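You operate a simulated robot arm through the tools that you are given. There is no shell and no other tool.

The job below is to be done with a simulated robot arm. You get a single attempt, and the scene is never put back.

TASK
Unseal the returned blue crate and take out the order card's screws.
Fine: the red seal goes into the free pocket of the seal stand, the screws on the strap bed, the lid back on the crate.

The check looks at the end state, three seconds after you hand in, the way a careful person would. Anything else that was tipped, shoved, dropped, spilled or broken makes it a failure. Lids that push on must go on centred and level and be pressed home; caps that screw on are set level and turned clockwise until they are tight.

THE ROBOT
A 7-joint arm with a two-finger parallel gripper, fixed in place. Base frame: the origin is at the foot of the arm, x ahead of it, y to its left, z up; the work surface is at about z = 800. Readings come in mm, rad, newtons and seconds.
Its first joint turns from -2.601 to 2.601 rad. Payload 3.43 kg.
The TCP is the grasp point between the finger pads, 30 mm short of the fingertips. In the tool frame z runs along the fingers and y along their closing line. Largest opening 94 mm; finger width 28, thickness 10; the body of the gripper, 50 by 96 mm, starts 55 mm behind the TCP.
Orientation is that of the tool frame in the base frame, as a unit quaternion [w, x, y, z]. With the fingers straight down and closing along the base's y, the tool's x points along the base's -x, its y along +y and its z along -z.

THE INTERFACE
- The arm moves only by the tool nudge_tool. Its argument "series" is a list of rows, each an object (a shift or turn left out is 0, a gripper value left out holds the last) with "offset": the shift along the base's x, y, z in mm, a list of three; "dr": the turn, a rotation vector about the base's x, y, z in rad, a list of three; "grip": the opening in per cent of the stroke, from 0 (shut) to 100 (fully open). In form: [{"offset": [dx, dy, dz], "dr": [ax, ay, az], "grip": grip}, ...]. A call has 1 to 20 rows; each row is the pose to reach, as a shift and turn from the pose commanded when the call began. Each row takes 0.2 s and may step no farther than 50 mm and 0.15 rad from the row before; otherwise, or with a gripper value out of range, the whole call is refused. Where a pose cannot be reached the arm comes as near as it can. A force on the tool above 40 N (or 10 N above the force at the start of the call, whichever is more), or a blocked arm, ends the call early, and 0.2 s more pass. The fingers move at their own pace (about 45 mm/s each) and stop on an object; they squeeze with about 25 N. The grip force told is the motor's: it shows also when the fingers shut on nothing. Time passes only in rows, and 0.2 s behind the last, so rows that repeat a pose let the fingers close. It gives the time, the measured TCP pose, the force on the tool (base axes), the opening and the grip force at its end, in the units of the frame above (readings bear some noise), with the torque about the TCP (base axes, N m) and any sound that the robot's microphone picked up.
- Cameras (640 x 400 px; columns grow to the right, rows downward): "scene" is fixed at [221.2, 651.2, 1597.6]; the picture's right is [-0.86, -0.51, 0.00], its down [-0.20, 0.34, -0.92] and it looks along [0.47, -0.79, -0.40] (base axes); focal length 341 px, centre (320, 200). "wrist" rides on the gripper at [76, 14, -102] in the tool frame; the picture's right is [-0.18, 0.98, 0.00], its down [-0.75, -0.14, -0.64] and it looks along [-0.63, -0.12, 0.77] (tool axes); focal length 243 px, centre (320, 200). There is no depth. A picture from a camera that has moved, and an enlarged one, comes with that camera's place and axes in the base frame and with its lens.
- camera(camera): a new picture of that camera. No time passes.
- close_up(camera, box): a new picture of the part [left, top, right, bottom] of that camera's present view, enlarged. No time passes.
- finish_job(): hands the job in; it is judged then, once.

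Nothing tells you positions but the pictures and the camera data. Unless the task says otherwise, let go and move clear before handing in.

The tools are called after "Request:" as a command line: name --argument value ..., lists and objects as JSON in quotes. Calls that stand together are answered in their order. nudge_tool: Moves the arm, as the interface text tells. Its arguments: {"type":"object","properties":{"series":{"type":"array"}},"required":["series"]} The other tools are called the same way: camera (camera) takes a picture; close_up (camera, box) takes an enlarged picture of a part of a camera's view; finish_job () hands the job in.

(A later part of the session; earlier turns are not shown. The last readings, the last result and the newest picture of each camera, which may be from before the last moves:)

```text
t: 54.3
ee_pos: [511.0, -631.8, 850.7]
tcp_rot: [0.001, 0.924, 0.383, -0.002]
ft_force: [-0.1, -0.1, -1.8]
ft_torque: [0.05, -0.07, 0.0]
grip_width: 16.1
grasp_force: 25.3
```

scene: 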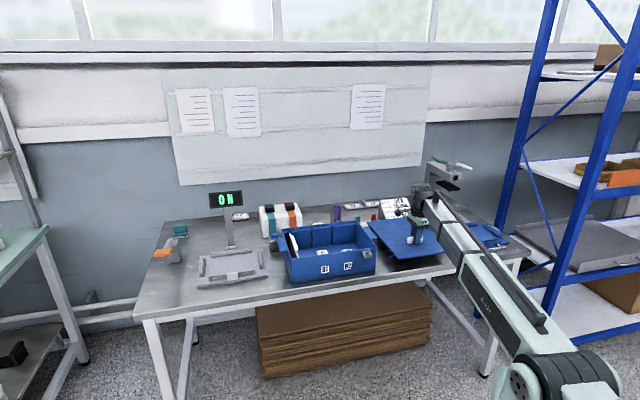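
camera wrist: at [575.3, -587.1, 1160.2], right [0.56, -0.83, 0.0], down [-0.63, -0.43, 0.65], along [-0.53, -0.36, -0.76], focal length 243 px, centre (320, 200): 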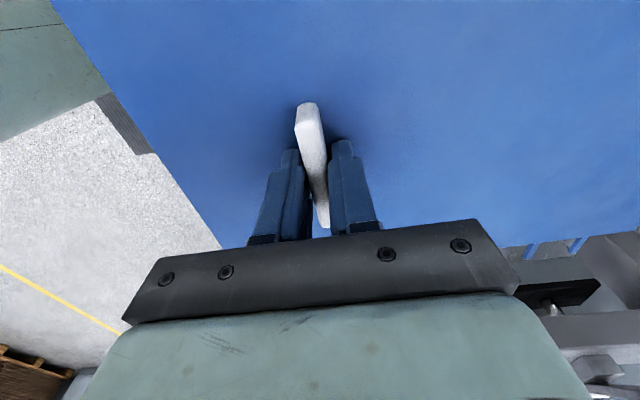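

Request:
nudge_tool --series '[{"offset": [0, 0, -1]}, {"offset": [0, 0, -2]}, {"offset": [0, 0, -3]}, {"offset": [0, 0, -3]}]'

Request:
close_up --camera "scene" --box '[360, 190, 460, 280]'

```text
t: 55.3
ee_pos: [510.4, -630.8, 847.9]
tcp_rot: [0.001, 0.924, 0.382, -0.002]
ft_force: [-0.2, 0.2, -0.5]
ft_torque: [0.06, -0.02, -0.01]
grip_width: 16.2
grasp_force: 25.2
```

```text
4.44 times, centred on (410, 235) of scene
camera zoom: at [221.2, 651.2, 1597.6], right [-0.86, -0.51, 0.0], down [-0.2, 0.34, -0.92], along [0.47, -0.79, -0.4], focal length 1516 px, centre (-80, 44)
```

zoom: 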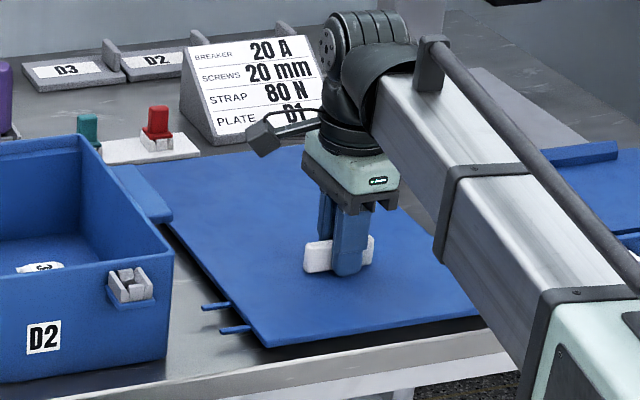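

Request:
nudge_tool --series '[{"offset": [0, 0, -1]}, {"offset": [0, 0, -2]}, {"offset": [0, 0, -2]}]'

```text
t: 56.1
ee_pos: [510.8, -630.0, 844.5]
tcp_rot: [0.001, 0.924, 0.383, -0.003]
ft_force: [0.3, 0.3, 0.0]
ft_torque: [0.13, -0.06, 0.04]
grip_width: 16.2
grasp_force: 25.2
```

Request:
nudge_tool --series '[{"offset": [0, 0, -1]}, {"offset": [0, 0, -2]}, {"offset": [0, 0, -3]}, {"offset": [0, 0, -3]}]'

Request:
close_up --camera "scene" --box '[360, 190, 460, 280]'

```text
t: 57.0
ee_pos: [510.6, -632.0, 845.8]
tcp_rot: [0.003, 0.924, 0.383, -0.002]
ft_force: [-1.7, 1.9, 9.7]
ft_torque: [0.29, -0.01, 0.02]
grip_width: 16.5
grasp_force: 25.1
stopped in row 4: the force on the tool passed its limit at 41 N (the readings are from after the stop); the commanded pose is now the measured one
```

```text
4.44 times, centred on (410, 235) of scene
camera zoom: at [221.2, 651.2, 1597.6], right [-0.86, -0.51, 0.0], down [-0.2, 0.34, -0.92], along [0.47, -0.79, -0.4], focal length 1516 px, centre (-80, 44)
```

zoom: 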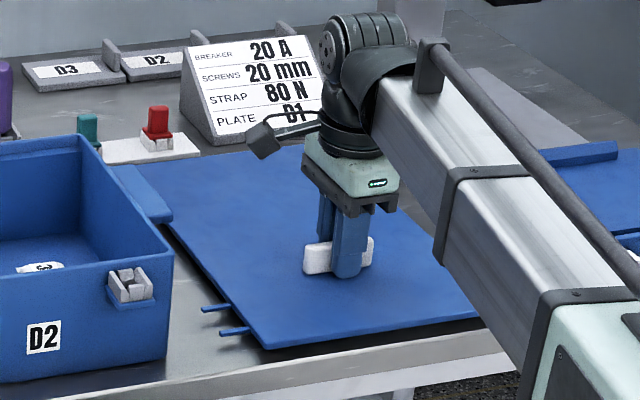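

The lid is on the bench. I'll release it and rise straight up.

Request:
nudge_tool --series '[{"offset": [0, 0, 0.5], "grip": 45}, {"offset": [0, 0, 0.5], "grip": 45}, {"offset": [0, 0, 0.5], "grip": 45}, {"offset": [0, 0, 5], "grip": 45}, {"offset": [0, 0, 20], "grip": 45}, {"offset": [0, 0, 45], "grip": 45}, {"offset": [0, 0, 80], "grip": 45}, {"offset": [0, 0, 120], "grip": 45}, {"offset": [0, 0, 160], "grip": 45}, {"offset": [0, 0, 160], "grip": 45}]'

Request:
camera --camera "wrist"

Request:
camera --camera "scene"

Request:
close_up --camera "scene" --box '[350, 170, 510, 290]'

```text
t: 59.2
ee_pos: [512.7, -631.8, 1006.4]
tcp_rot: [0.002, 0.924, 0.382, -0.002]
ft_force: [-0.6, 0.2, 0.9]
ft_torque: [-0.04, 0.0, -0.03]
grip_width: 42.1
grasp_force: 0.1
```

```text
taken
camera wrist: at [575.9, -587.7, 1107.6], right [0.57, -0.82, 0.0], down [-0.63, -0.43, 0.65], along [-0.53, -0.37, -0.76], focal length 243 px, centre (320, 200)
```

wrist: 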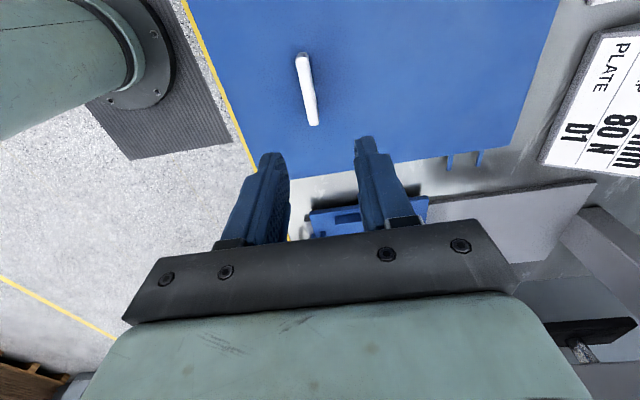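

```text
taken
```

scene: 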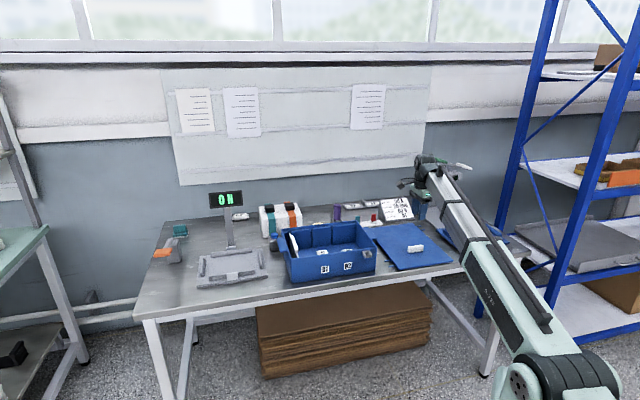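

```text
3.33 times, centred on (430, 230) of scene
camera zoom: at [221.2, 651.2, 1597.6], right [-0.86, -0.51, 0.0], down [-0.2, 0.34, -0.92], along [0.47, -0.79, -0.4], focal length 1137 px, centre (-47, 100)
```

zoom: 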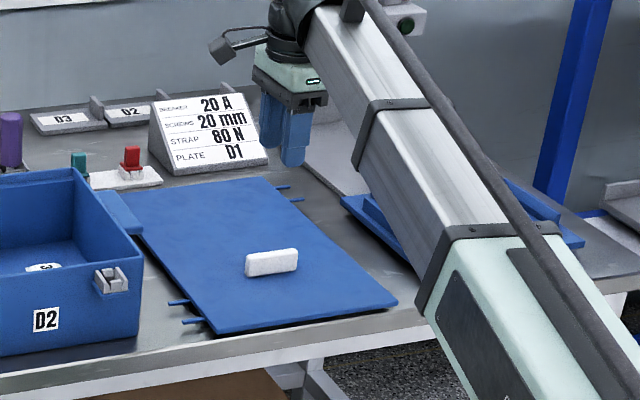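

The lid rests flat on clear bench. Now I'll turn back and move above the open crate to look inside.

Request:
nudge_tool --series '[{"offset": [17, 27, 10], "dr": [0, 0, 0.131]}, {"offset": [34, 55, 20], "dr": [0, 0, 0.262]}, {"offset": [51, 82, 30], "dr": [0, 0, 0.393]}, {"offset": [68, 109, 40], "dr": [0, 0, 0.524]}, {"offset": [85, 137, 45], "dr": [0, 0, 0.655]}, {"offset": [102, 164, 45], "dr": [0, 0, 0.785]}, {"offset": [119, 191, 45], "dr": [0, 0, 0.916]}, {"offset": [136, 219, 45], "dr": [0, 0, 1.047]}, {"offset": [153, 246, 45], "dr": [0, 0, 1.178]}, {"offset": [170, 273, 45], "dr": [0, 0, 1.309]}, {"offset": [187, 301, 45], "dr": [0, 0, 1.44]}, {"offset": [203.6, 328, 45], "dr": [0, 0, 1.5708]}, {"offset": [203.6, 328, 45], "dr": [0, 0, 1.5708]}]'

Request:
camera --camera "wrist"

Request:
close_up --camera "scene" --box '[265, 205, 385, 290]'

```text
t: 62.0
ee_pos: [715.5, -304.6, 1049.2]
tcp_rot: [0.003, 0.381, 0.924, -0.001]
ft_force: [0.3, -0.1, 0.8]
ft_torque: [-0.04, 0.02, -0.04]
grip_width: 42.3
grasp_force: 0.1
```

```text
taken
camera wrist: at [671.2, -239.8, 1151.2], right [0.82, 0.57, 0.0], down [0.43, -0.63, 0.65], along [0.37, -0.53, -0.76], focal length 243 px, centre (320, 200)
```

wrist: 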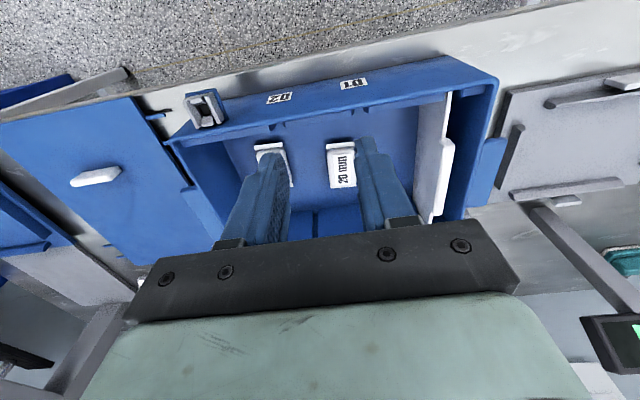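

```text
4.71 times, centred on (325, 248) of scene
camera zoom: at [221.2, 651.2, 1597.6], right [-0.86, -0.51, 0.0], down [-0.2, 0.34, -0.92], along [0.47, -0.79, -0.4], focal length 1605 px, centre (296, -24)
```

zoom: 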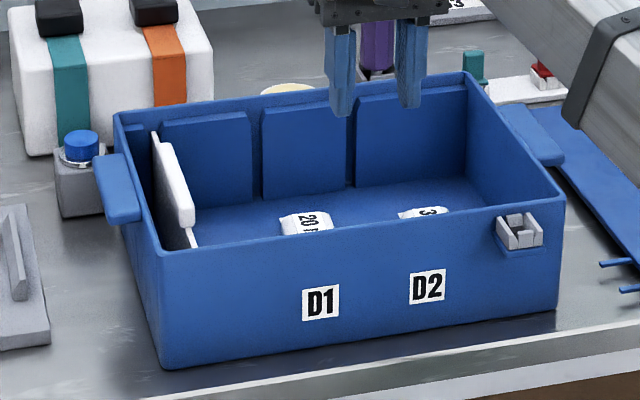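

I can see a "20 mm" pack and a second pack inside the crate. I'll zoom in to read them and locate each.

Request:
close_up --camera "wrist" --box '[150, 50, 510, 250]'

Request:
close_up --camera "wrist" --box '[310, 130, 380, 200]'

Request:
close_up --camera "scene" --box '[310, 240, 370, 265]'

```text
1.78 times, centred on (330, 150) of wrist
camera zoom: at [671.2, -239.8, 1151.2], right [0.82, 0.57, 0.0], down [0.43, -0.63, 0.65], along [0.37, -0.53, -0.76], focal length 431 px, centre (302, 289)
```

zoom: 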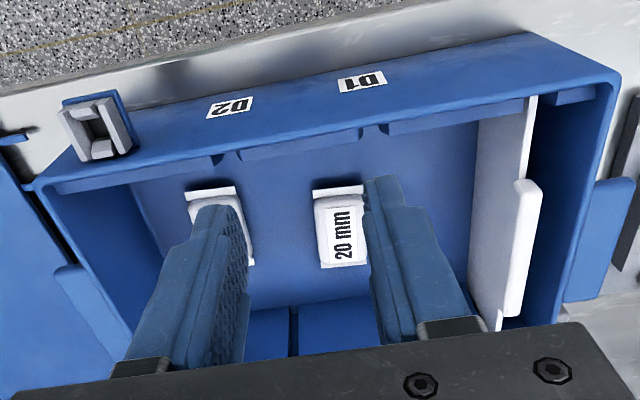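

```text
5.71 times, centred on (345, 165) of wrist
camera zoom: at [671.2, -239.8, 1151.2], right [0.82, 0.57, 0.0], down [0.43, -0.63, 0.65], along [0.37, -0.53, -0.76], focal length 1386 px, centre (177, 400)
```

zoom: 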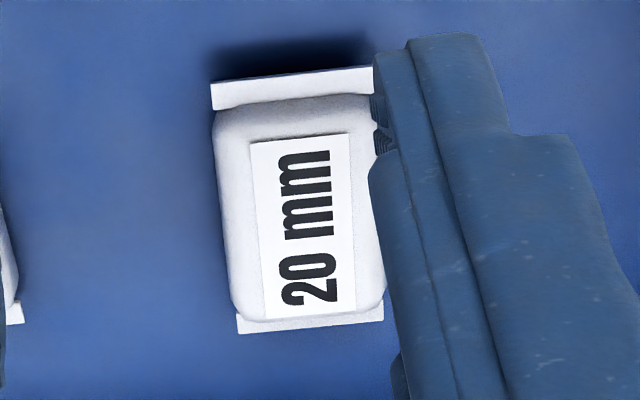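

```text
10.67 times, centred on (340, 252) of scene
camera zoom: at [221.2, 651.2, 1597.6], right [-0.86, -0.51, 0.0], down [-0.2, 0.34, -0.92], along [0.47, -0.79, -0.4], focal length 3638 px, centre (107, -360)
```

zoom: 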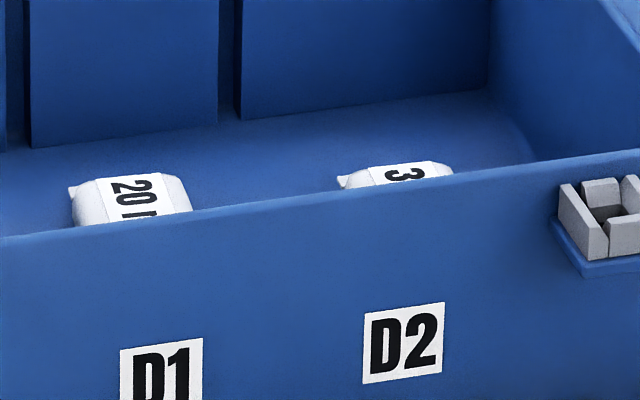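

The left one is clearly "20 mm", as the order card asks, and the other starts with a "3". I'll open wide and centre above the 20 mm pack for an unobstructed look.

Request:
nudge_tool --series '[{"offset": [20, -17, 0], "grip": 85}, {"offset": [45, -39, 0]}, {"offset": [70, -61, -10]}, {"offset": [90, -78, -30]}, {"offset": [103.9, -89.9, -55]}, {"offset": [103.9, -89.9, -75]}, {"offset": [103.9, -89.9, -85]}, {"offset": [103.9, -89.9, -85]}]'

Request:
camera --camera "wrist"

Request:
close_up --camera "wrist" --box '[240, 60, 400, 200]'

Request:
close_up --camera "scene" --box '[265, 185, 385, 290]'

```text
t: 63.8
ee_pos: [816.8, -394.6, 965.5]
tcp_rot: [0.004, 0.382, 0.924, -0.001]
ft_force: [0.6, 0.0, 0.2]
ft_torque: [0.0, -0.01, 0.01]
grip_width: 79.9
grasp_force: 0.0
```

```text
taken
camera wrist: at [773.8, -329.9, 1066.8], right [0.82, 0.57, 0.0], down [0.43, -0.63, 0.65], along [0.37, -0.53, -0.76], focal length 243 px, centre (320, 200)
```

wrist: 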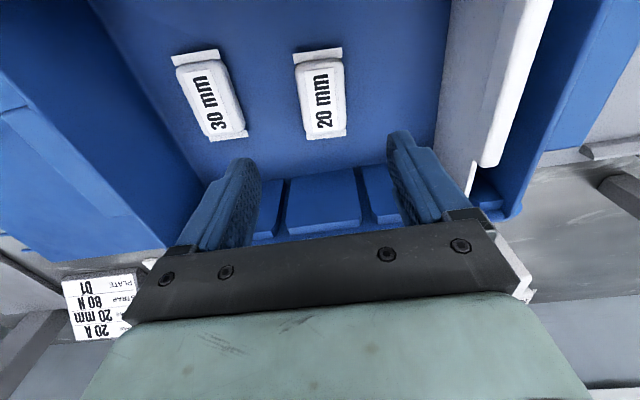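

```text
2.86 times, centred on (320, 130) of wrist
camera zoom: at [773.8, -329.9, 1066.8], right [0.82, 0.57, 0.0], down [0.43, -0.63, 0.65], along [0.37, -0.53, -0.76], focal length 693 px, centre (320, 400)
```

zoom: 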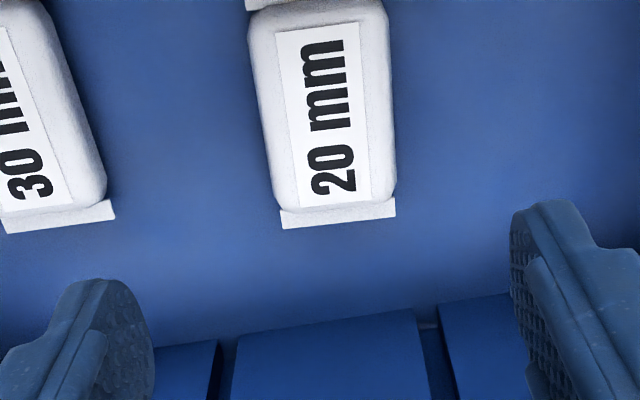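

```text
3.81 times, centred on (325, 238) of scene
camera zoom: at [221.2, 651.2, 1597.6], right [-0.86, -0.51, 0.0], down [-0.2, 0.34, -0.92], along [0.47, -0.79, -0.4], focal length 1299 px, centre (301, 57)
```

zoom: 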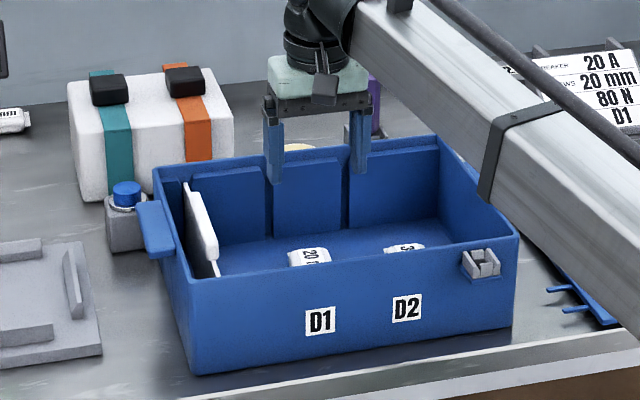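

Request:
close_up --camera "wrist" --box '[270, 35, 380, 150]'

```text
3.48 times, centred on (325, 92) of wrist
camera zoom: at [773.8, -329.9, 1066.8], right [0.82, 0.57, 0.0], down [0.43, -0.63, 0.65], along [0.37, -0.53, -0.76], focal length 844 px, centre (303, 574)
```

zoom: 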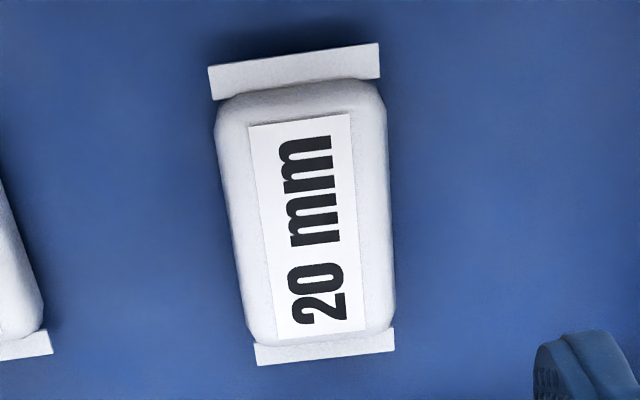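

The packs read "20 mm" and "30 mm", so the 20 mm one is right. It's centred near (820, -394), about 44 mm wide and turned about 4°. I'll align and descend over it carefully.

Request:
nudge_tool --series '[{"offset": [1.9, -0.5, -15], "dr": [0.004, 0.0055, -0.074]}, {"offset": [1.9, -0.5, -40], "dr": [0.004, 0.0055, -0.074]}, {"offset": [1.9, -0.5, -65], "dr": [0.004, 0.0055, -0.074]}, {"offset": [1.9, -0.5, -90], "dr": [0.004, 0.0055, -0.074]}, {"offset": [1.9, -0.5, -105], "dr": [0.004, 0.0055, -0.074]}, {"offset": [1.9, -0.5, -115], "dr": [0.004, 0.0055, -0.074]}, {"offset": [1.9, -0.5, -115], "dr": [0.004, 0.0055, -0.074]}]'

Request:
camera --camera "wrist"

Request:
close_up --camera "wrist" --box '[200, 80, 440, 250]'

Request:
close_up --camera "scene" --box '[265, 185, 385, 290]'

```text
t: 65.4
ee_pos: [821.0, -393.2, 849.8]
tcp_rot: [-0.001, 0.416, 0.909, 0.002]
ft_force: [0.4, -0.3, -0.4]
ft_torque: [-0.02, 0.03, -0.01]
grip_width: 79.7
grasp_force: 0.0
```

```text
taken
camera wrist: at [781.7, -327.1, 952.0], right [0.86, 0.5, 0.0], down [0.39, -0.66, 0.64], along [0.32, -0.55, -0.77], focal length 243 px, centre (320, 200)
```

wrist: 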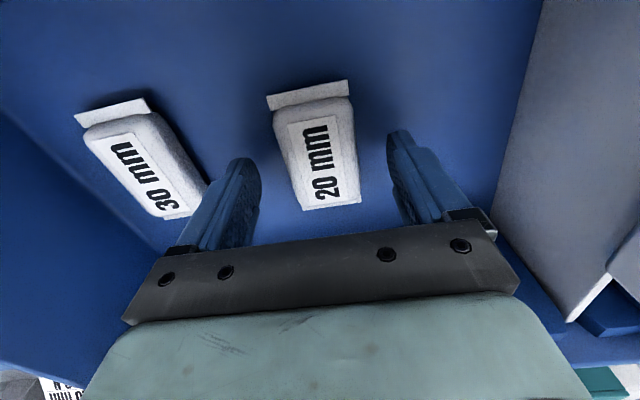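

```text
2.35 times, centred on (320, 165) of wrist
camera zoom: at [781.7, -327.1, 952.0], right [0.86, 0.5, 0.0], down [0.39, -0.66, 0.64], along [0.32, -0.55, -0.77], focal length 571 px, centre (320, 282)
```

zoom: 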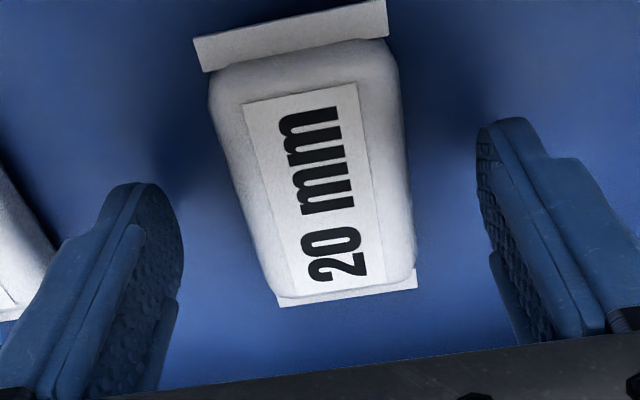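

```text
3.81 times, centred on (325, 238) of scene
camera zoom: at [221.2, 651.2, 1597.6], right [-0.86, -0.51, 0.0], down [-0.2, 0.34, -0.92], along [0.47, -0.79, -0.4], focal length 1299 px, centre (301, 57)
```

zoom: 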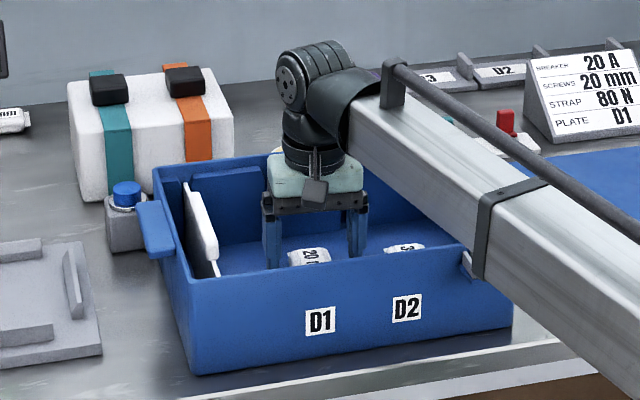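

The pack is centred and aligned between the fingers. I'll shift 4 mm toward its middle, lower a little more while feeling for the floor, then close.

Request:
nudge_tool --series '[{"offset": [2.5, -2.5, -3]}, {"offset": [2.5, -2.5, -6]}, {"offset": [2.5, -2.5, -9]}, {"offset": [2.5, -2.5, -9]}]'

```text
t: 66.4
ee_pos: [822.4, -396.5, 840.7]
tcp_rot: [-0.001, 0.417, 0.909, 0.001]
ft_force: [-0.8, 1.5, 0.7]
ft_torque: [0.0, 0.01, -0.01]
grip_width: 80.0
grasp_force: 0.0
```

Request:
nudge_tool --series '[{"offset": [0, 0, 0], "grip": 40}, {"offset": [0, 0, 0], "grip": 0}, {"offset": [0, 0, 0], "grip": 0}, {"offset": [0, 0, 0], "grip": 0}, {"offset": [0, 0, 0], "grip": 0}, {"offset": [0, 0, 0], "grip": 0}]'

Request:
camera --camera "wrist"

Request:
close_up --camera "wrist" --box '[200, 80, 440, 250]'

```text
t: 67.8
ee_pos: [824.3, -396.6, 840.7]
tcp_rot: [0.0, 0.416, 0.909, 0.001]
ft_force: [0.3, -0.1, 0.6]
ft_torque: [-0.03, -0.01, 0.03]
grip_width: 45.2
grasp_force: 25.1
```

```text
taken
camera wrist: at [784.1, -330.0, 943.5], right [0.86, 0.5, 0.0], down [0.39, -0.66, 0.64], along [0.32, -0.55, -0.77], focal length 243 px, centre (320, 200)
```

wrist: 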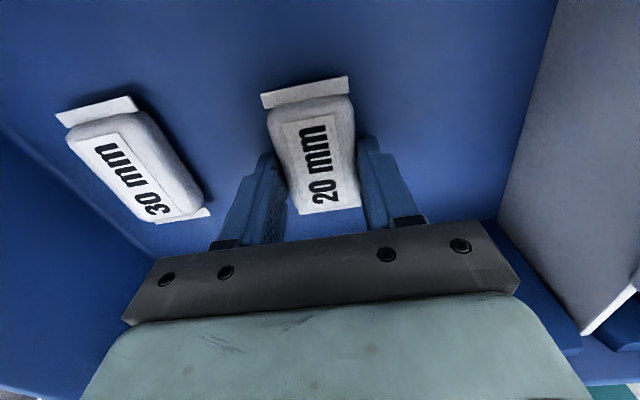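

```text
2.35 times, centred on (320, 165) of wrist
camera zoom: at [784.1, -330.0, 943.5], right [0.86, 0.5, 0.0], down [0.39, -0.66, 0.64], along [0.32, -0.55, -0.77], focal length 571 px, centre (320, 282)
```

zoom: 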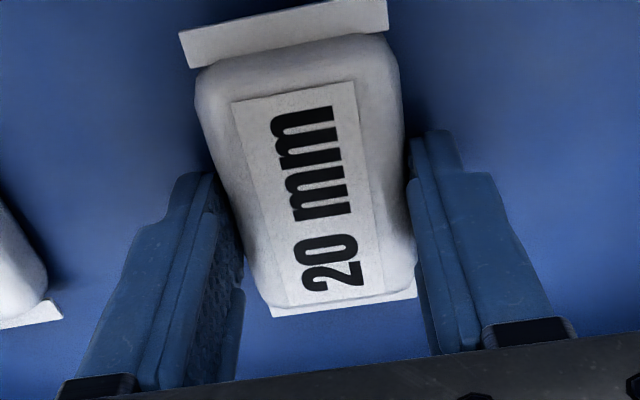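

The pack is held firmly at 45 mm and is centred along its length. I'll lift it straight up out of the crate.

Request:
nudge_tool --series '[{"offset": [0, 0, 4]}, {"offset": [0, 0, 12]}, {"offset": [0, 0, 30]}, {"offset": [0, 0, 55]}, {"offset": [0, 0, 85]}, {"offset": [0, 0, 115]}, {"offset": [0, 0, 145]}, {"offset": [0, 0, 175]}, {"offset": [0, 0, 185]}, {"offset": [0, 0, 185]}]'

Request:
camera --camera "wrist"

Request:
camera --camera "scene"

Request:
close_up --camera "scene" --box '[265, 165, 385, 270]'

```text
t: 70.0
ee_pos: [821.8, -397.6, 1027.0]
tcp_rot: [-0.001, 0.416, 0.909, 0.001]
ft_force: [0.3, 0.3, -0.8]
ft_torque: [0.02, 0.02, -0.01]
grip_width: 45.3
grasp_force: 24.8
```

```text
taken
camera wrist: at [783.9, -330.3, 1129.1], right [0.86, 0.5, 0.0], down [0.39, -0.66, 0.64], along [0.32, -0.55, -0.77], focal length 243 px, centre (320, 200)
```

wrist: 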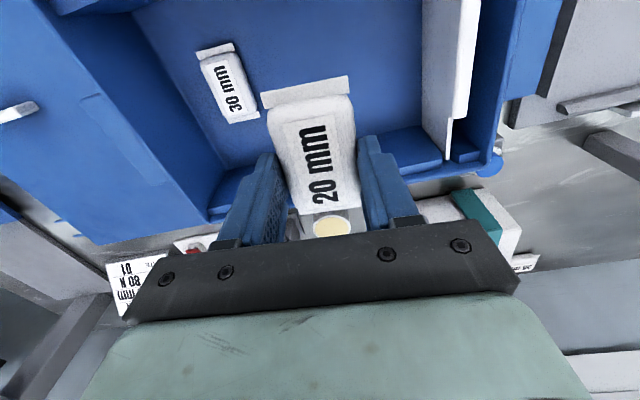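

```text
taken
```

scene: 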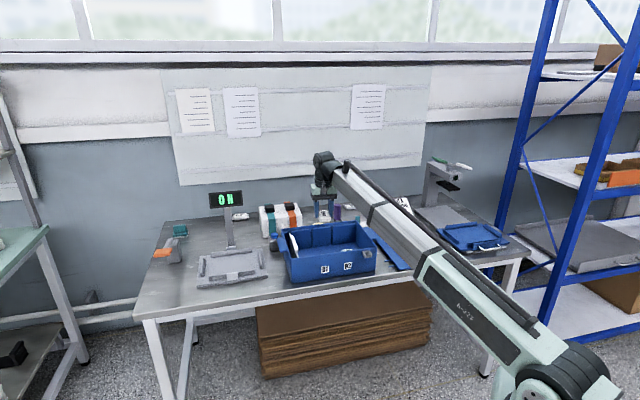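

```text
3.81 times, centred on (325, 218) of scene
camera zoom: at [221.2, 651.2, 1597.6], right [-0.86, -0.51, 0.0], down [-0.2, 0.34, -0.92], along [0.47, -0.79, -0.4], focal length 1299 px, centre (301, 133)
```

zoom: 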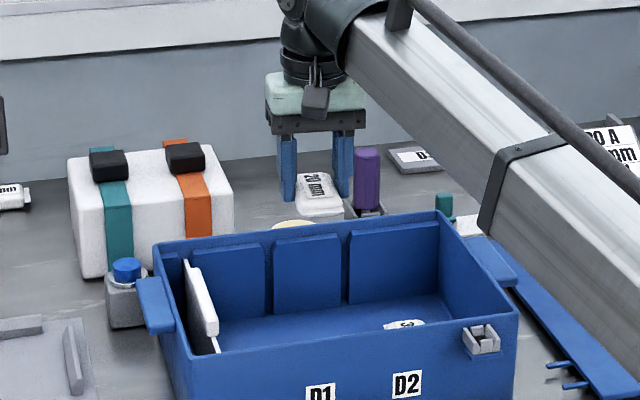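

The pack is out cleanly. I'll carry it sideways toward the strap bed at a safe height and look at the bed from above.

Request:
nudge_tool --series '[{"offset": [10, 10, 0]}, {"offset": [30, 30, 0]}, {"offset": [52, 53, 0]}, {"offset": [75, 76, 0]}, {"offset": [98, 99, 0]}, {"offset": [121, 122, 0]}, {"offset": [144, 146, 0]}, {"offset": [167, 169, 0]}, {"offset": [188, 191, 0]}, {"offset": [203, 206, 0]}, {"offset": [209.9, 213.1, 0]}, {"offset": [209.9, 213.1, 0]}]'

Request:
camera --camera "wrist"

Request:
camera --camera "scene"

```text
t: 72.6
ee_pos: [1032.6, -182.6, 1025.6]
tcp_rot: [-0.001, 0.417, 0.909, 0.001]
ft_force: [-0.1, 0.5, -0.9]
ft_torque: [-0.03, 0.02, -0.03]
grip_width: 45.2
grasp_force: 24.9
```

```text
taken
camera wrist: at [993.8, -116.8, 1128.4], right [0.86, 0.5, 0.0], down [0.39, -0.66, 0.64], along [0.32, -0.55, -0.77], focal length 243 px, centre (320, 200)
```

wrist: 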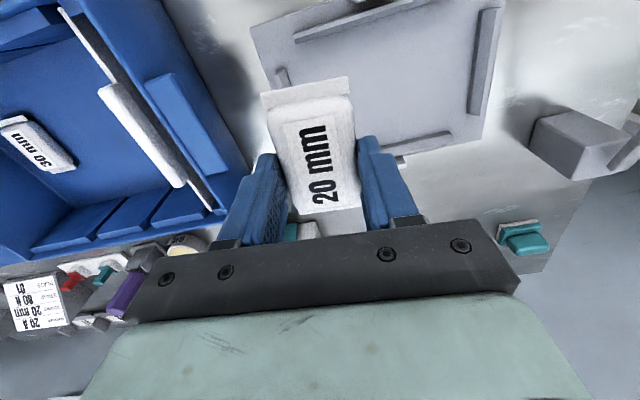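

```text
taken
```

scene: 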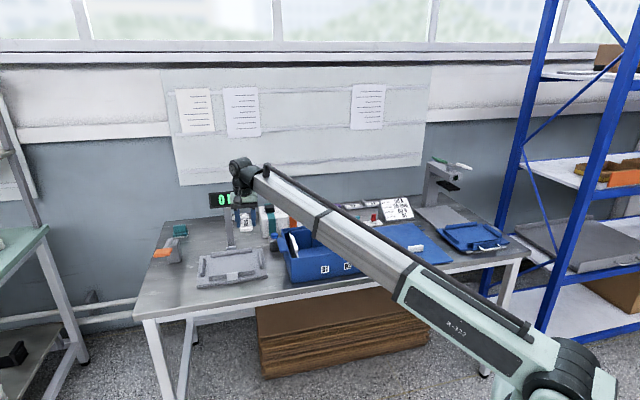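

The bed's inner area spans roughly e 567–780 and n −814 to −970 in bench axes, so its centre is near (1105, -155). I'll move over it and descend partway.

Request:
nudge_tool --series '[{"offset": [18, 8, 0]}, {"offset": [42, 18, 0]}, {"offset": [60, 25, -5]}, {"offset": [67.9, 28.2, -20]}, {"offset": [67.9, 28.2, -45]}, {"offset": [67.9, 28.2, -70]}, {"offset": [67.9, 28.2, -95]}, {"offset": [67.9, 28.2, -117]}, {"offset": [67.9, 28.2, -127]}, {"offset": [67.9, 28.2, -127]}]'

Request:
camera --camera "wrist"

Request:
close_up --camera "scene" --box '[170, 180, 300, 300]'

```text
t: 74.8
ee_pos: [1099.8, -154.7, 897.7]
tcp_rot: [0.0, 0.416, 0.909, 0.001]
ft_force: [0.1, 0.3, -1.4]
ft_torque: [-0.02, -0.04, 0.01]
grip_width: 45.2
grasp_force: 25.1
```

```text
taken
camera wrist: at [1061.5, -88.8, 1001.4], right [0.86, 0.5, 0.0], down [0.39, -0.66, 0.64], along [0.32, -0.55, -0.77], focal length 243 px, centre (320, 200)
```

wrist: 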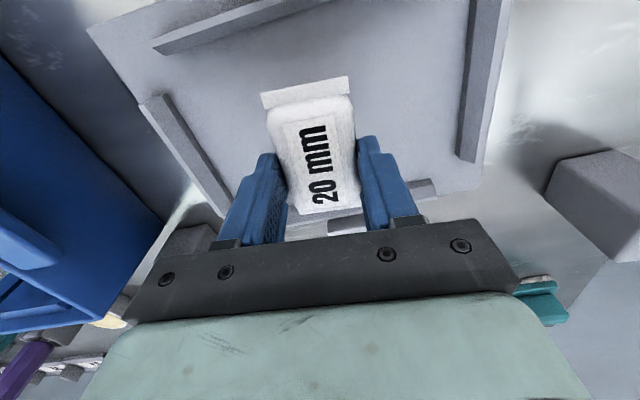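

```text
3.33 times, centred on (235, 240) of scene
camera zoom: at [221.2, 651.2, 1597.6], right [-0.86, -0.51, 0.0], down [-0.2, 0.34, -0.92], along [0.47, -0.79, -0.4], focal length 1137 px, centre (603, 67)
```

zoom: 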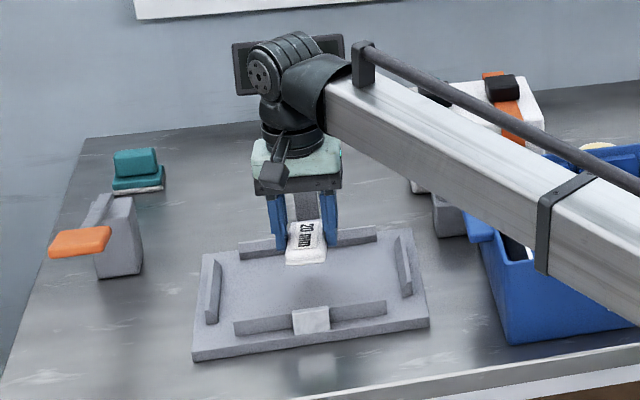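

It's positioned over the middle of the bed with clear space all round. I'll lower it gently until it touches.

Request:
nudge_tool --series '[{"offset": [0, 0, -12]}, {"offset": [0, 0, -24]}, {"offset": [0, 0, -34]}, {"offset": [0, 0, -40]}, {"offset": [0, 0, -43]}, {"offset": [0, 0, -43]}]'

Request:
close_up --camera "scene" --box '[190, 220, 280, 300]'

Request:
camera --camera "wrist"

```text
t: 76.2
ee_pos: [1101.2, -154.9, 856.2]
tcp_rot: [-0.001, 0.417, 0.909, 0.001]
ft_force: [0.0, 0.3, -0.1]
ft_torque: [0.02, -0.02, 0.0]
grip_width: 45.4
grasp_force: 24.7
```

```text
5.00 times, centred on (235, 260) of scene
camera zoom: at [221.2, 651.2, 1597.6], right [-0.86, -0.51, 0.0], down [-0.2, 0.34, -0.92], along [0.47, -0.79, -0.4], focal length 1705 px, centre (745, -100)
```

zoom: 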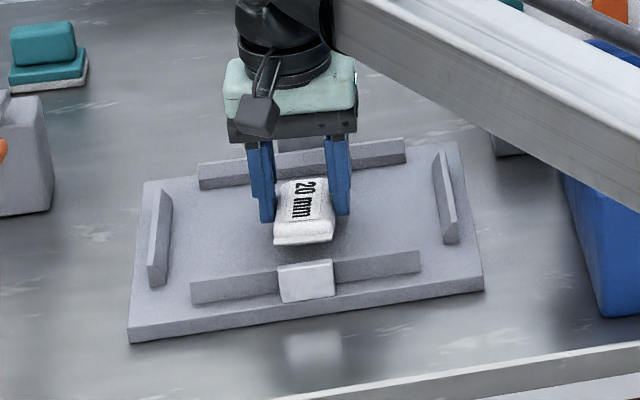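

```text
taken
camera wrist: at [1062.1, -88.6, 958.3], right [0.86, 0.5, 0.0], down [0.39, -0.66, 0.64], along [0.32, -0.55, -0.77], focal length 243 px, centre (320, 200)
```

wrist: 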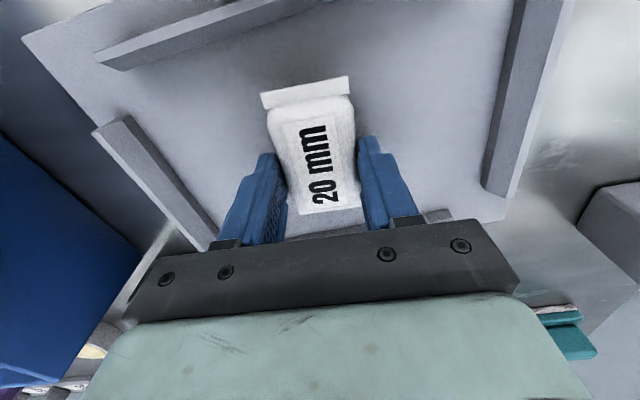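

Request:
nudge_tool --series '[{"offset": [0, 0, -2]}, {"offset": [0, 0, -4]}, {"offset": [0, 0, -5]}, {"offset": [0, 0, -5]}]'

Request:
close_up --camera "scene" --box '[215, 240, 265, 280]'

```text
t: 77.2
ee_pos: [1099.7, -155.8, 850.2]
tcp_rot: [-0.001, 0.417, 0.909, 0.001]
ft_force: [0.4, -0.4, -1.0]
ft_torque: [-0.03, 0.0, -0.01]
grip_width: 45.6
grasp_force: 25.4
```

```text
10.00 times, centred on (240, 260) of scene
camera zoom: at [221.2, 651.2, 1597.6], right [-0.86, -0.51, 0.0], down [-0.2, 0.34, -0.92], along [0.47, -0.79, -0.4], focal length 3411 px, centre (1120, -400)
```

zoom: 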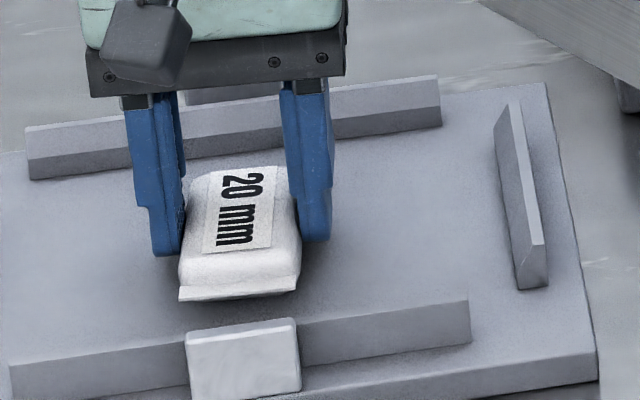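

Request:
nudge_tool --series '[{"offset": [0, 0, -1]}, {"offset": [0, 0, -2]}, {"offset": [0, 0, -3]}, {"offset": [0, 0, -3]}]'

Request:
close_up --camera "scene" --box '[215, 240, 265, 280]'

```text
t: 78.2
ee_pos: [1100.5, -155.7, 850.3]
tcp_rot: [0.001, 0.416, 0.909, 0.001]
ft_force: [3.9, -0.7, 18.8]
ft_torque: [0.13, 0.21, -0.02]
grip_width: 45.4
grasp_force: 24.8
```

```text
10.00 times, centred on (240, 260) of scene
camera zoom: at [221.2, 651.2, 1597.6], right [-0.86, -0.51, 0.0], down [-0.2, 0.34, -0.92], along [0.47, -0.79, -0.4], focal length 3411 px, centre (1120, -400)
```

zoom: 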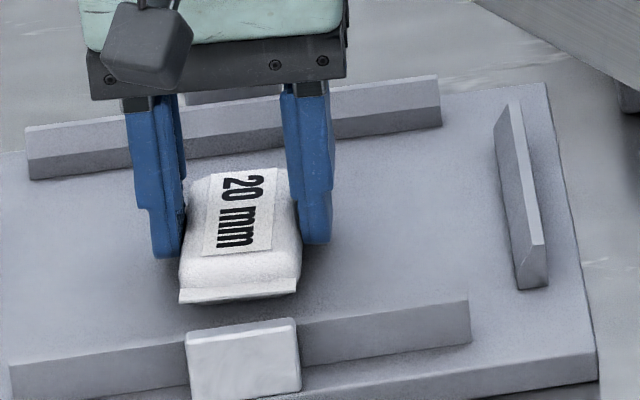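

The pack is on the bed. I'll ease off, open, and rise straight up.

Request:
nudge_tool --series '[{"offset": [0, 0, 1]}, {"offset": [0, 0, 1.5], "grip": 70}, {"offset": [0, 0, 1.5], "grip": 70}, {"offset": [0, 0, 1.5], "grip": 70}, {"offset": [0, 0, 8], "grip": 70}, {"offset": [0, 0, 25], "grip": 70}, {"offset": [0, 0, 50], "grip": 70}, {"offset": [0, 0, 80], "grip": 70}, {"offset": [0, 0, 115], "grip": 70}, {"offset": [0, 0, 150], "grip": 70}, {"offset": [0, 0, 180], "grip": 70}, {"offset": [0, 0, 180], "grip": 70}]'

Request:
camera --camera "wrist"

Request:
close_up --camera "scene" --box '[190, 220, 280, 300]'

```text
t: 80.8
ee_pos: [1099.7, -155.0, 1027.7]
tcp_rot: [-0.001, 0.416, 0.909, 0.001]
ft_force: [0.0, 0.8, -0.6]
ft_torque: [0.0, 0.01, 0.02]
grip_width: 65.7
grasp_force: 0.1
```

```text
taken
camera wrist: at [1061.4, -88.7, 1131.2], right [0.86, 0.5, 0.0], down [0.39, -0.66, 0.64], along [0.32, -0.55, -0.77], focal length 243 px, centre (320, 200)
```

wrist: 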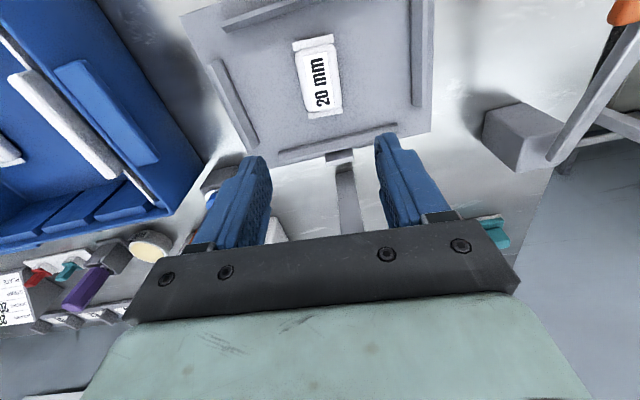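

```text
5.00 times, centred on (235, 260) of scene
camera zoom: at [221.2, 651.2, 1597.6], right [-0.86, -0.51, 0.0], down [-0.2, 0.34, -0.92], along [0.47, -0.79, -0.4], focal length 1705 px, centre (745, -100)
```

zoom: 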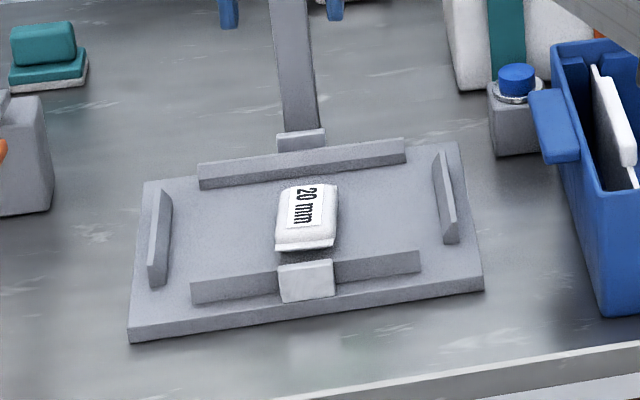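

The 20 mm pack sits in the middle of the strap bed. Now I'll go back to the parked lid, turning the wrist on the way.

Request:
nudge_tool --series '[{"offset": [-20, -16, 0], "dr": [0, 0, -0.05]}, {"offset": [-52, -42, 0], "dr": [0, 0, -0.13]}, {"offset": [-85, -69, 0], "dr": [0, 0, -0.21]}, {"offset": [-118, -95, 0], "dr": [0, 0, -0.29]}, {"offset": [-151, -122, 0], "dr": [0, 0, -0.37]}, {"offset": [-184, -149, 0], "dr": [0, 0, -0.45]}, {"offset": [-217, -175, 0], "dr": [0, 0, -0.53]}, {"offset": [-250, -202, 0], "dr": [0, 0, -0.61]}, {"offset": [-283, -229, 0], "dr": [0, 0, -0.69]}, {"offset": [-316, -255, 0], "dr": [0, 0, -0.77]}, {"offset": [-349, -282, 0], "dr": [0, 0, -0.85]}, {"offset": [-382, -309, 0], "dr": [0, 0, -0.93]}, {"offset": [-415, -335, 0], "dr": [0, 0, -1.01]}, {"offset": [-448, -362, 0], "dr": [0, 0, -1.1]}, {"offset": [-481, -389, 0], "dr": [0, 0, -1.19]}, {"offset": [-514, -415, 0], "dr": [0, 0, -1.28]}, {"offset": [-545, -440, 0], "dr": [0, 0, -1.37]}, {"offset": [-572, -462, 0], "dr": [0, 0, -1.45]}, {"offset": [-589.7, -476.4, 0], "dr": [0, 0, -1.497]}, {"offset": [-589.7, -476.4, 0], "dr": [0, 0, -1.497]}]'

Request:
camera --camera "wrist"

Request:
camera --camera "scene"

```text
t: 85.0
ee_pos: [511.9, -633.0, 1027.7]
tcp_rot: [0.0, 0.924, 0.382, 0.001]
ft_force: [0.0, 0.0, 0.0]
ft_torque: [0.01, 0.01, -0.02]
grip_width: 65.5
grasp_force: 0.1
```

```text
taken
camera wrist: at [574.8, -588.3, 1130.6], right [0.56, -0.83, 0.0], down [-0.63, -0.43, 0.64], along [-0.53, -0.36, -0.77], focal length 243 px, centre (320, 200)
```

wrist: 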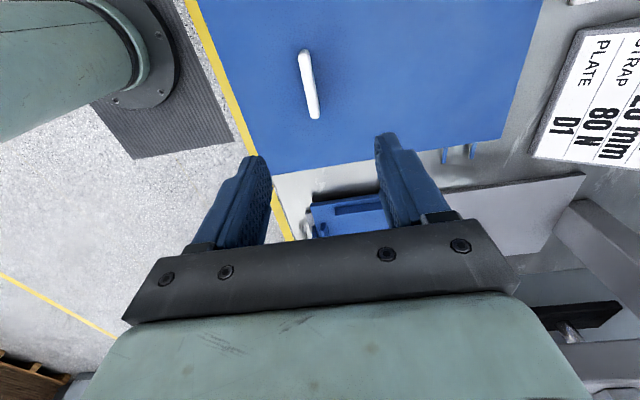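

```text
taken
```

scene: 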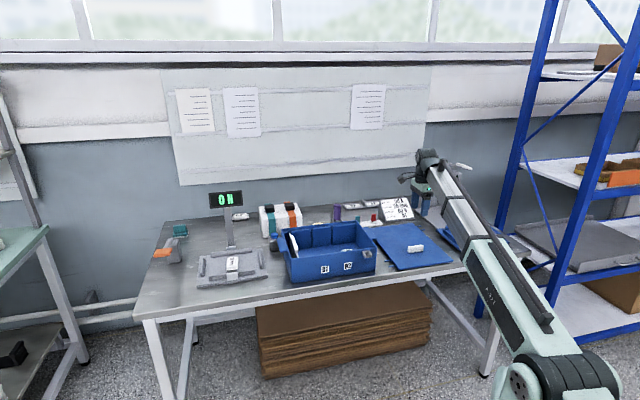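

Request:
close_up --camera "wrist" --box '[270, 35, 350, 135]'

```text
4.00 times, centred on (310, 85) of wrist
camera zoom: at [574.8, -588.3, 1130.6], right [0.56, -0.83, 0.0], down [-0.63, -0.43, 0.64], along [-0.53, -0.36, -0.77], focal length 970 px, centre (360, 660)
```

zoom: 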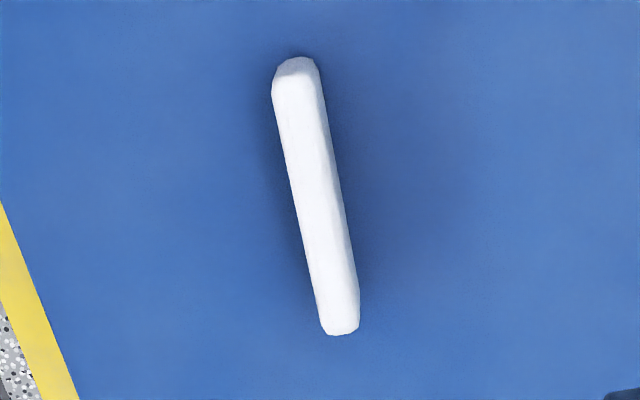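

The lid handle turned out to lie about 11 mm toward the robot from where I released it. I'll shift to match and descend to just above it to verify.

Request:
nudge_tool --series '[{"offset": [-8.1, 8.1, -20]}, {"offset": [-8.1, 8.1, -55]}, {"offset": [-8.1, 8.1, -90]}, {"offset": [-8.1, 8.1, -120]}, {"offset": [-8.1, 8.1, -135]}, {"offset": [-8.1, 8.1, -135]}]'

Request:
close_up --camera "wrist" --box '[220, 60, 420, 220]'

Request:
close_up --camera "scene" --box '[360, 190, 480, 280]'

```text
t: 86.4
ee_pos: [503.6, -623.6, 892.3]
tcp_rot: [0.0, 0.924, 0.383, 0.001]
ft_force: [-0.5, 0.2, 0.6]
ft_torque: [0.04, -0.01, 0.01]
grip_width: 65.6
grasp_force: 0.1
```

```text
2.50 times, centred on (320, 140) of wrist
camera zoom: at [567.3, -580.4, 996.1], right [0.57, -0.82, 0.0], down [-0.63, -0.43, 0.64], along [-0.53, -0.36, -0.77], focal length 606 px, centre (320, 350)
```

zoom: 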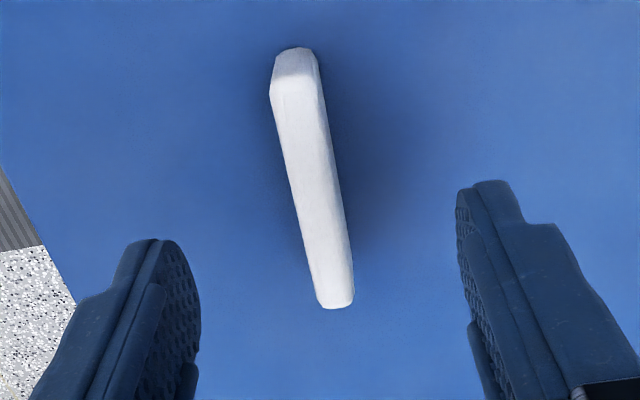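

```text
4.44 times, centred on (420, 235) of scene
camera zoom: at [221.2, 651.2, 1597.6], right [-0.86, -0.51, 0.0], down [-0.2, 0.34, -0.92], along [0.47, -0.79, -0.4], focal length 1516 px, centre (-124, 44)
```

zoom: 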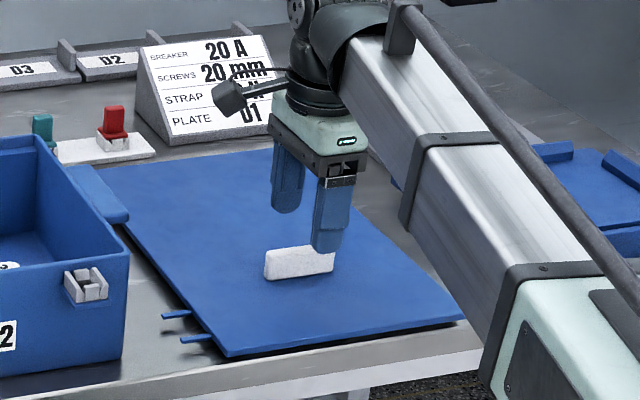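

Aligned within 1 mm. I'll descend onto the handle and feel for the lid surface.

Request:
nudge_tool --series '[{"offset": [-0.7, 0.7, -15]}, {"offset": [-0.7, 0.7, -30]}, {"offset": [-0.7, 0.7, -38]}, {"offset": [-0.7, 0.7, -42]}, {"offset": [-0.7, 0.7, -44]}, {"offset": [-0.7, 0.7, -44]}]'

```text
t: 87.8
ee_pos: [503.6, -623.4, 850.0]
tcp_rot: [0.0, 0.924, 0.383, 0.002]
ft_force: [-0.6, -0.4, -0.9]
ft_torque: [-0.05, -0.02, 0.0]
grip_width: 66.0
grasp_force: 0.1
```

Request:
nudge_tool --series '[{"offset": [0, 0, -1]}, {"offset": [0, 0, -2]}, {"offset": [0, 0, -3]}, {"offset": [0, 0, -3]}]'

Request:
close_up --camera "scene" --box '[400, 220, 460, 270]'

```text
t: 88.8
ee_pos: [501.9, -622.7, 846.8]
tcp_rot: [0.0, 0.924, 0.383, 0.001]
ft_force: [-0.7, -1.6, -0.3]
ft_torque: [0.02, 0.02, -0.03]
grip_width: 65.9
grasp_force: 0.0
```

```text
8.00 times, centred on (430, 245) of scene
camera zoom: at [221.2, 651.2, 1597.6], right [-0.86, -0.51, 0.0], down [-0.2, 0.34, -0.92], along [0.47, -0.79, -0.4], focal length 2728 px, centre (-560, -160)
```

zoom: 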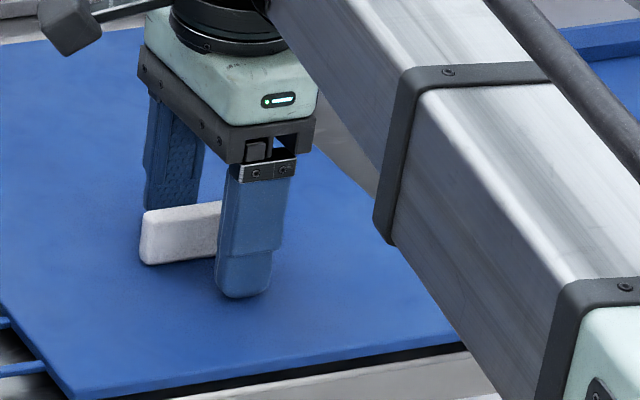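

Request:
nudge_tool --series '[{"offset": [0, 0, -1]}, {"offset": [0, 0, -2]}, {"offset": [0, 0, -2.5]}, {"offset": [0, 0, -2.5]}]'

```text
t: 89.9
ee_pos: [502.2, -622.8, 846.9]
tcp_rot: [0.001, 0.924, 0.382, 0.0]
ft_force: [1.0, 1.8, 11.9]
ft_torque: [0.36, 0.35, -0.05]
grip_width: 66.3
grasp_force: 0.9
stopped in row 4: the force on the tool passed its limit at 41 N (the readings are from after the stop); the commanded pose is now the measured one
```

Touching the lid surface now. I'll back off slightly and grip the handle.

Request:
nudge_tool --series '[{"offset": [0, 0, 1]}, {"offset": [0, 0, 1.5]}, {"offset": [0, 0, 1.5], "grip": 0}, {"offset": [0, 0, 1.5], "grip": 0}, {"offset": [0, 0, 1.5], "grip": 0}, {"offset": [0, 0, 1.5], "grip": 0}, {"offset": [0, 0, 1.5], "grip": 0}]'

Request:
camera --camera "wrist"

```text
t: 91.5
ee_pos: [503.0, -624.3, 846.2]
tcp_rot: [0.001, 0.924, 0.382, 0.0]
ft_force: [0.7, -1.4, 0.5]
ft_torque: [-0.04, -0.01, 0.0]
grip_width: 16.1
grasp_force: 24.6
```

```text
taken
camera wrist: at [566.6, -579.6, 948.9], right [0.57, -0.82, 0.0], down [-0.63, -0.43, 0.64], along [-0.53, -0.36, -0.77], focal length 243 px, centre (320, 200)
```

wrist: 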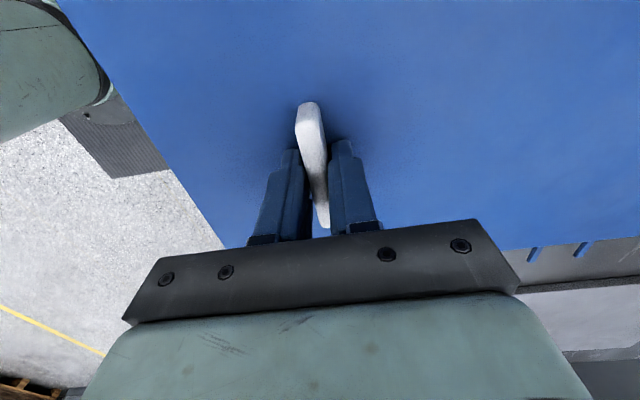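

Request:
close_up --camera "wrist" --box '[260, 90, 380, 240]'

Request:
close_up --camera "wrist" --box '[430, 180, 640, 290]'

```text
2.67 times, centred on (320, 165) of wrist
camera zoom: at [566.6, -579.6, 948.9], right [0.57, -0.82, 0.0], down [-0.63, -0.43, 0.64], along [-0.53, -0.36, -0.77], focal length 647 px, centre (320, 293)
```

zoom: 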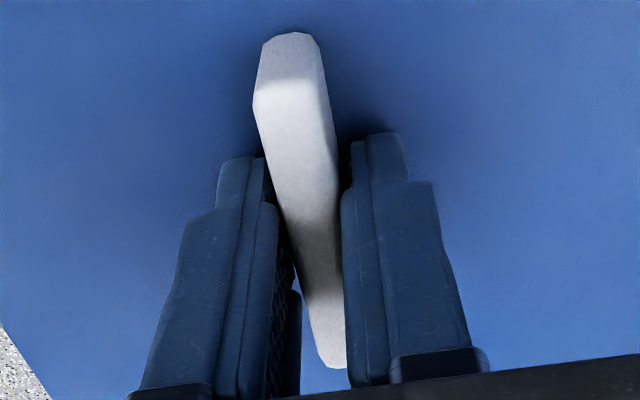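

```text
3.05 times, centred on (535, 235) of wrist
camera zoom: at [566.6, -579.6, 948.9], right [0.57, -0.82, 0.0], down [-0.63, -0.43, 0.64], along [-0.53, -0.36, -0.77], focal length 739 px, centre (-335, 93)
```

zoom: 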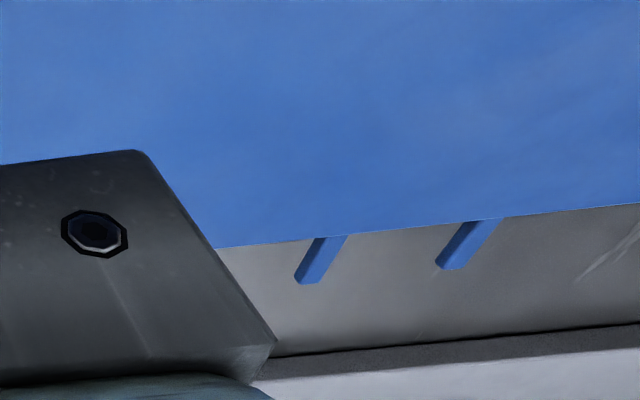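

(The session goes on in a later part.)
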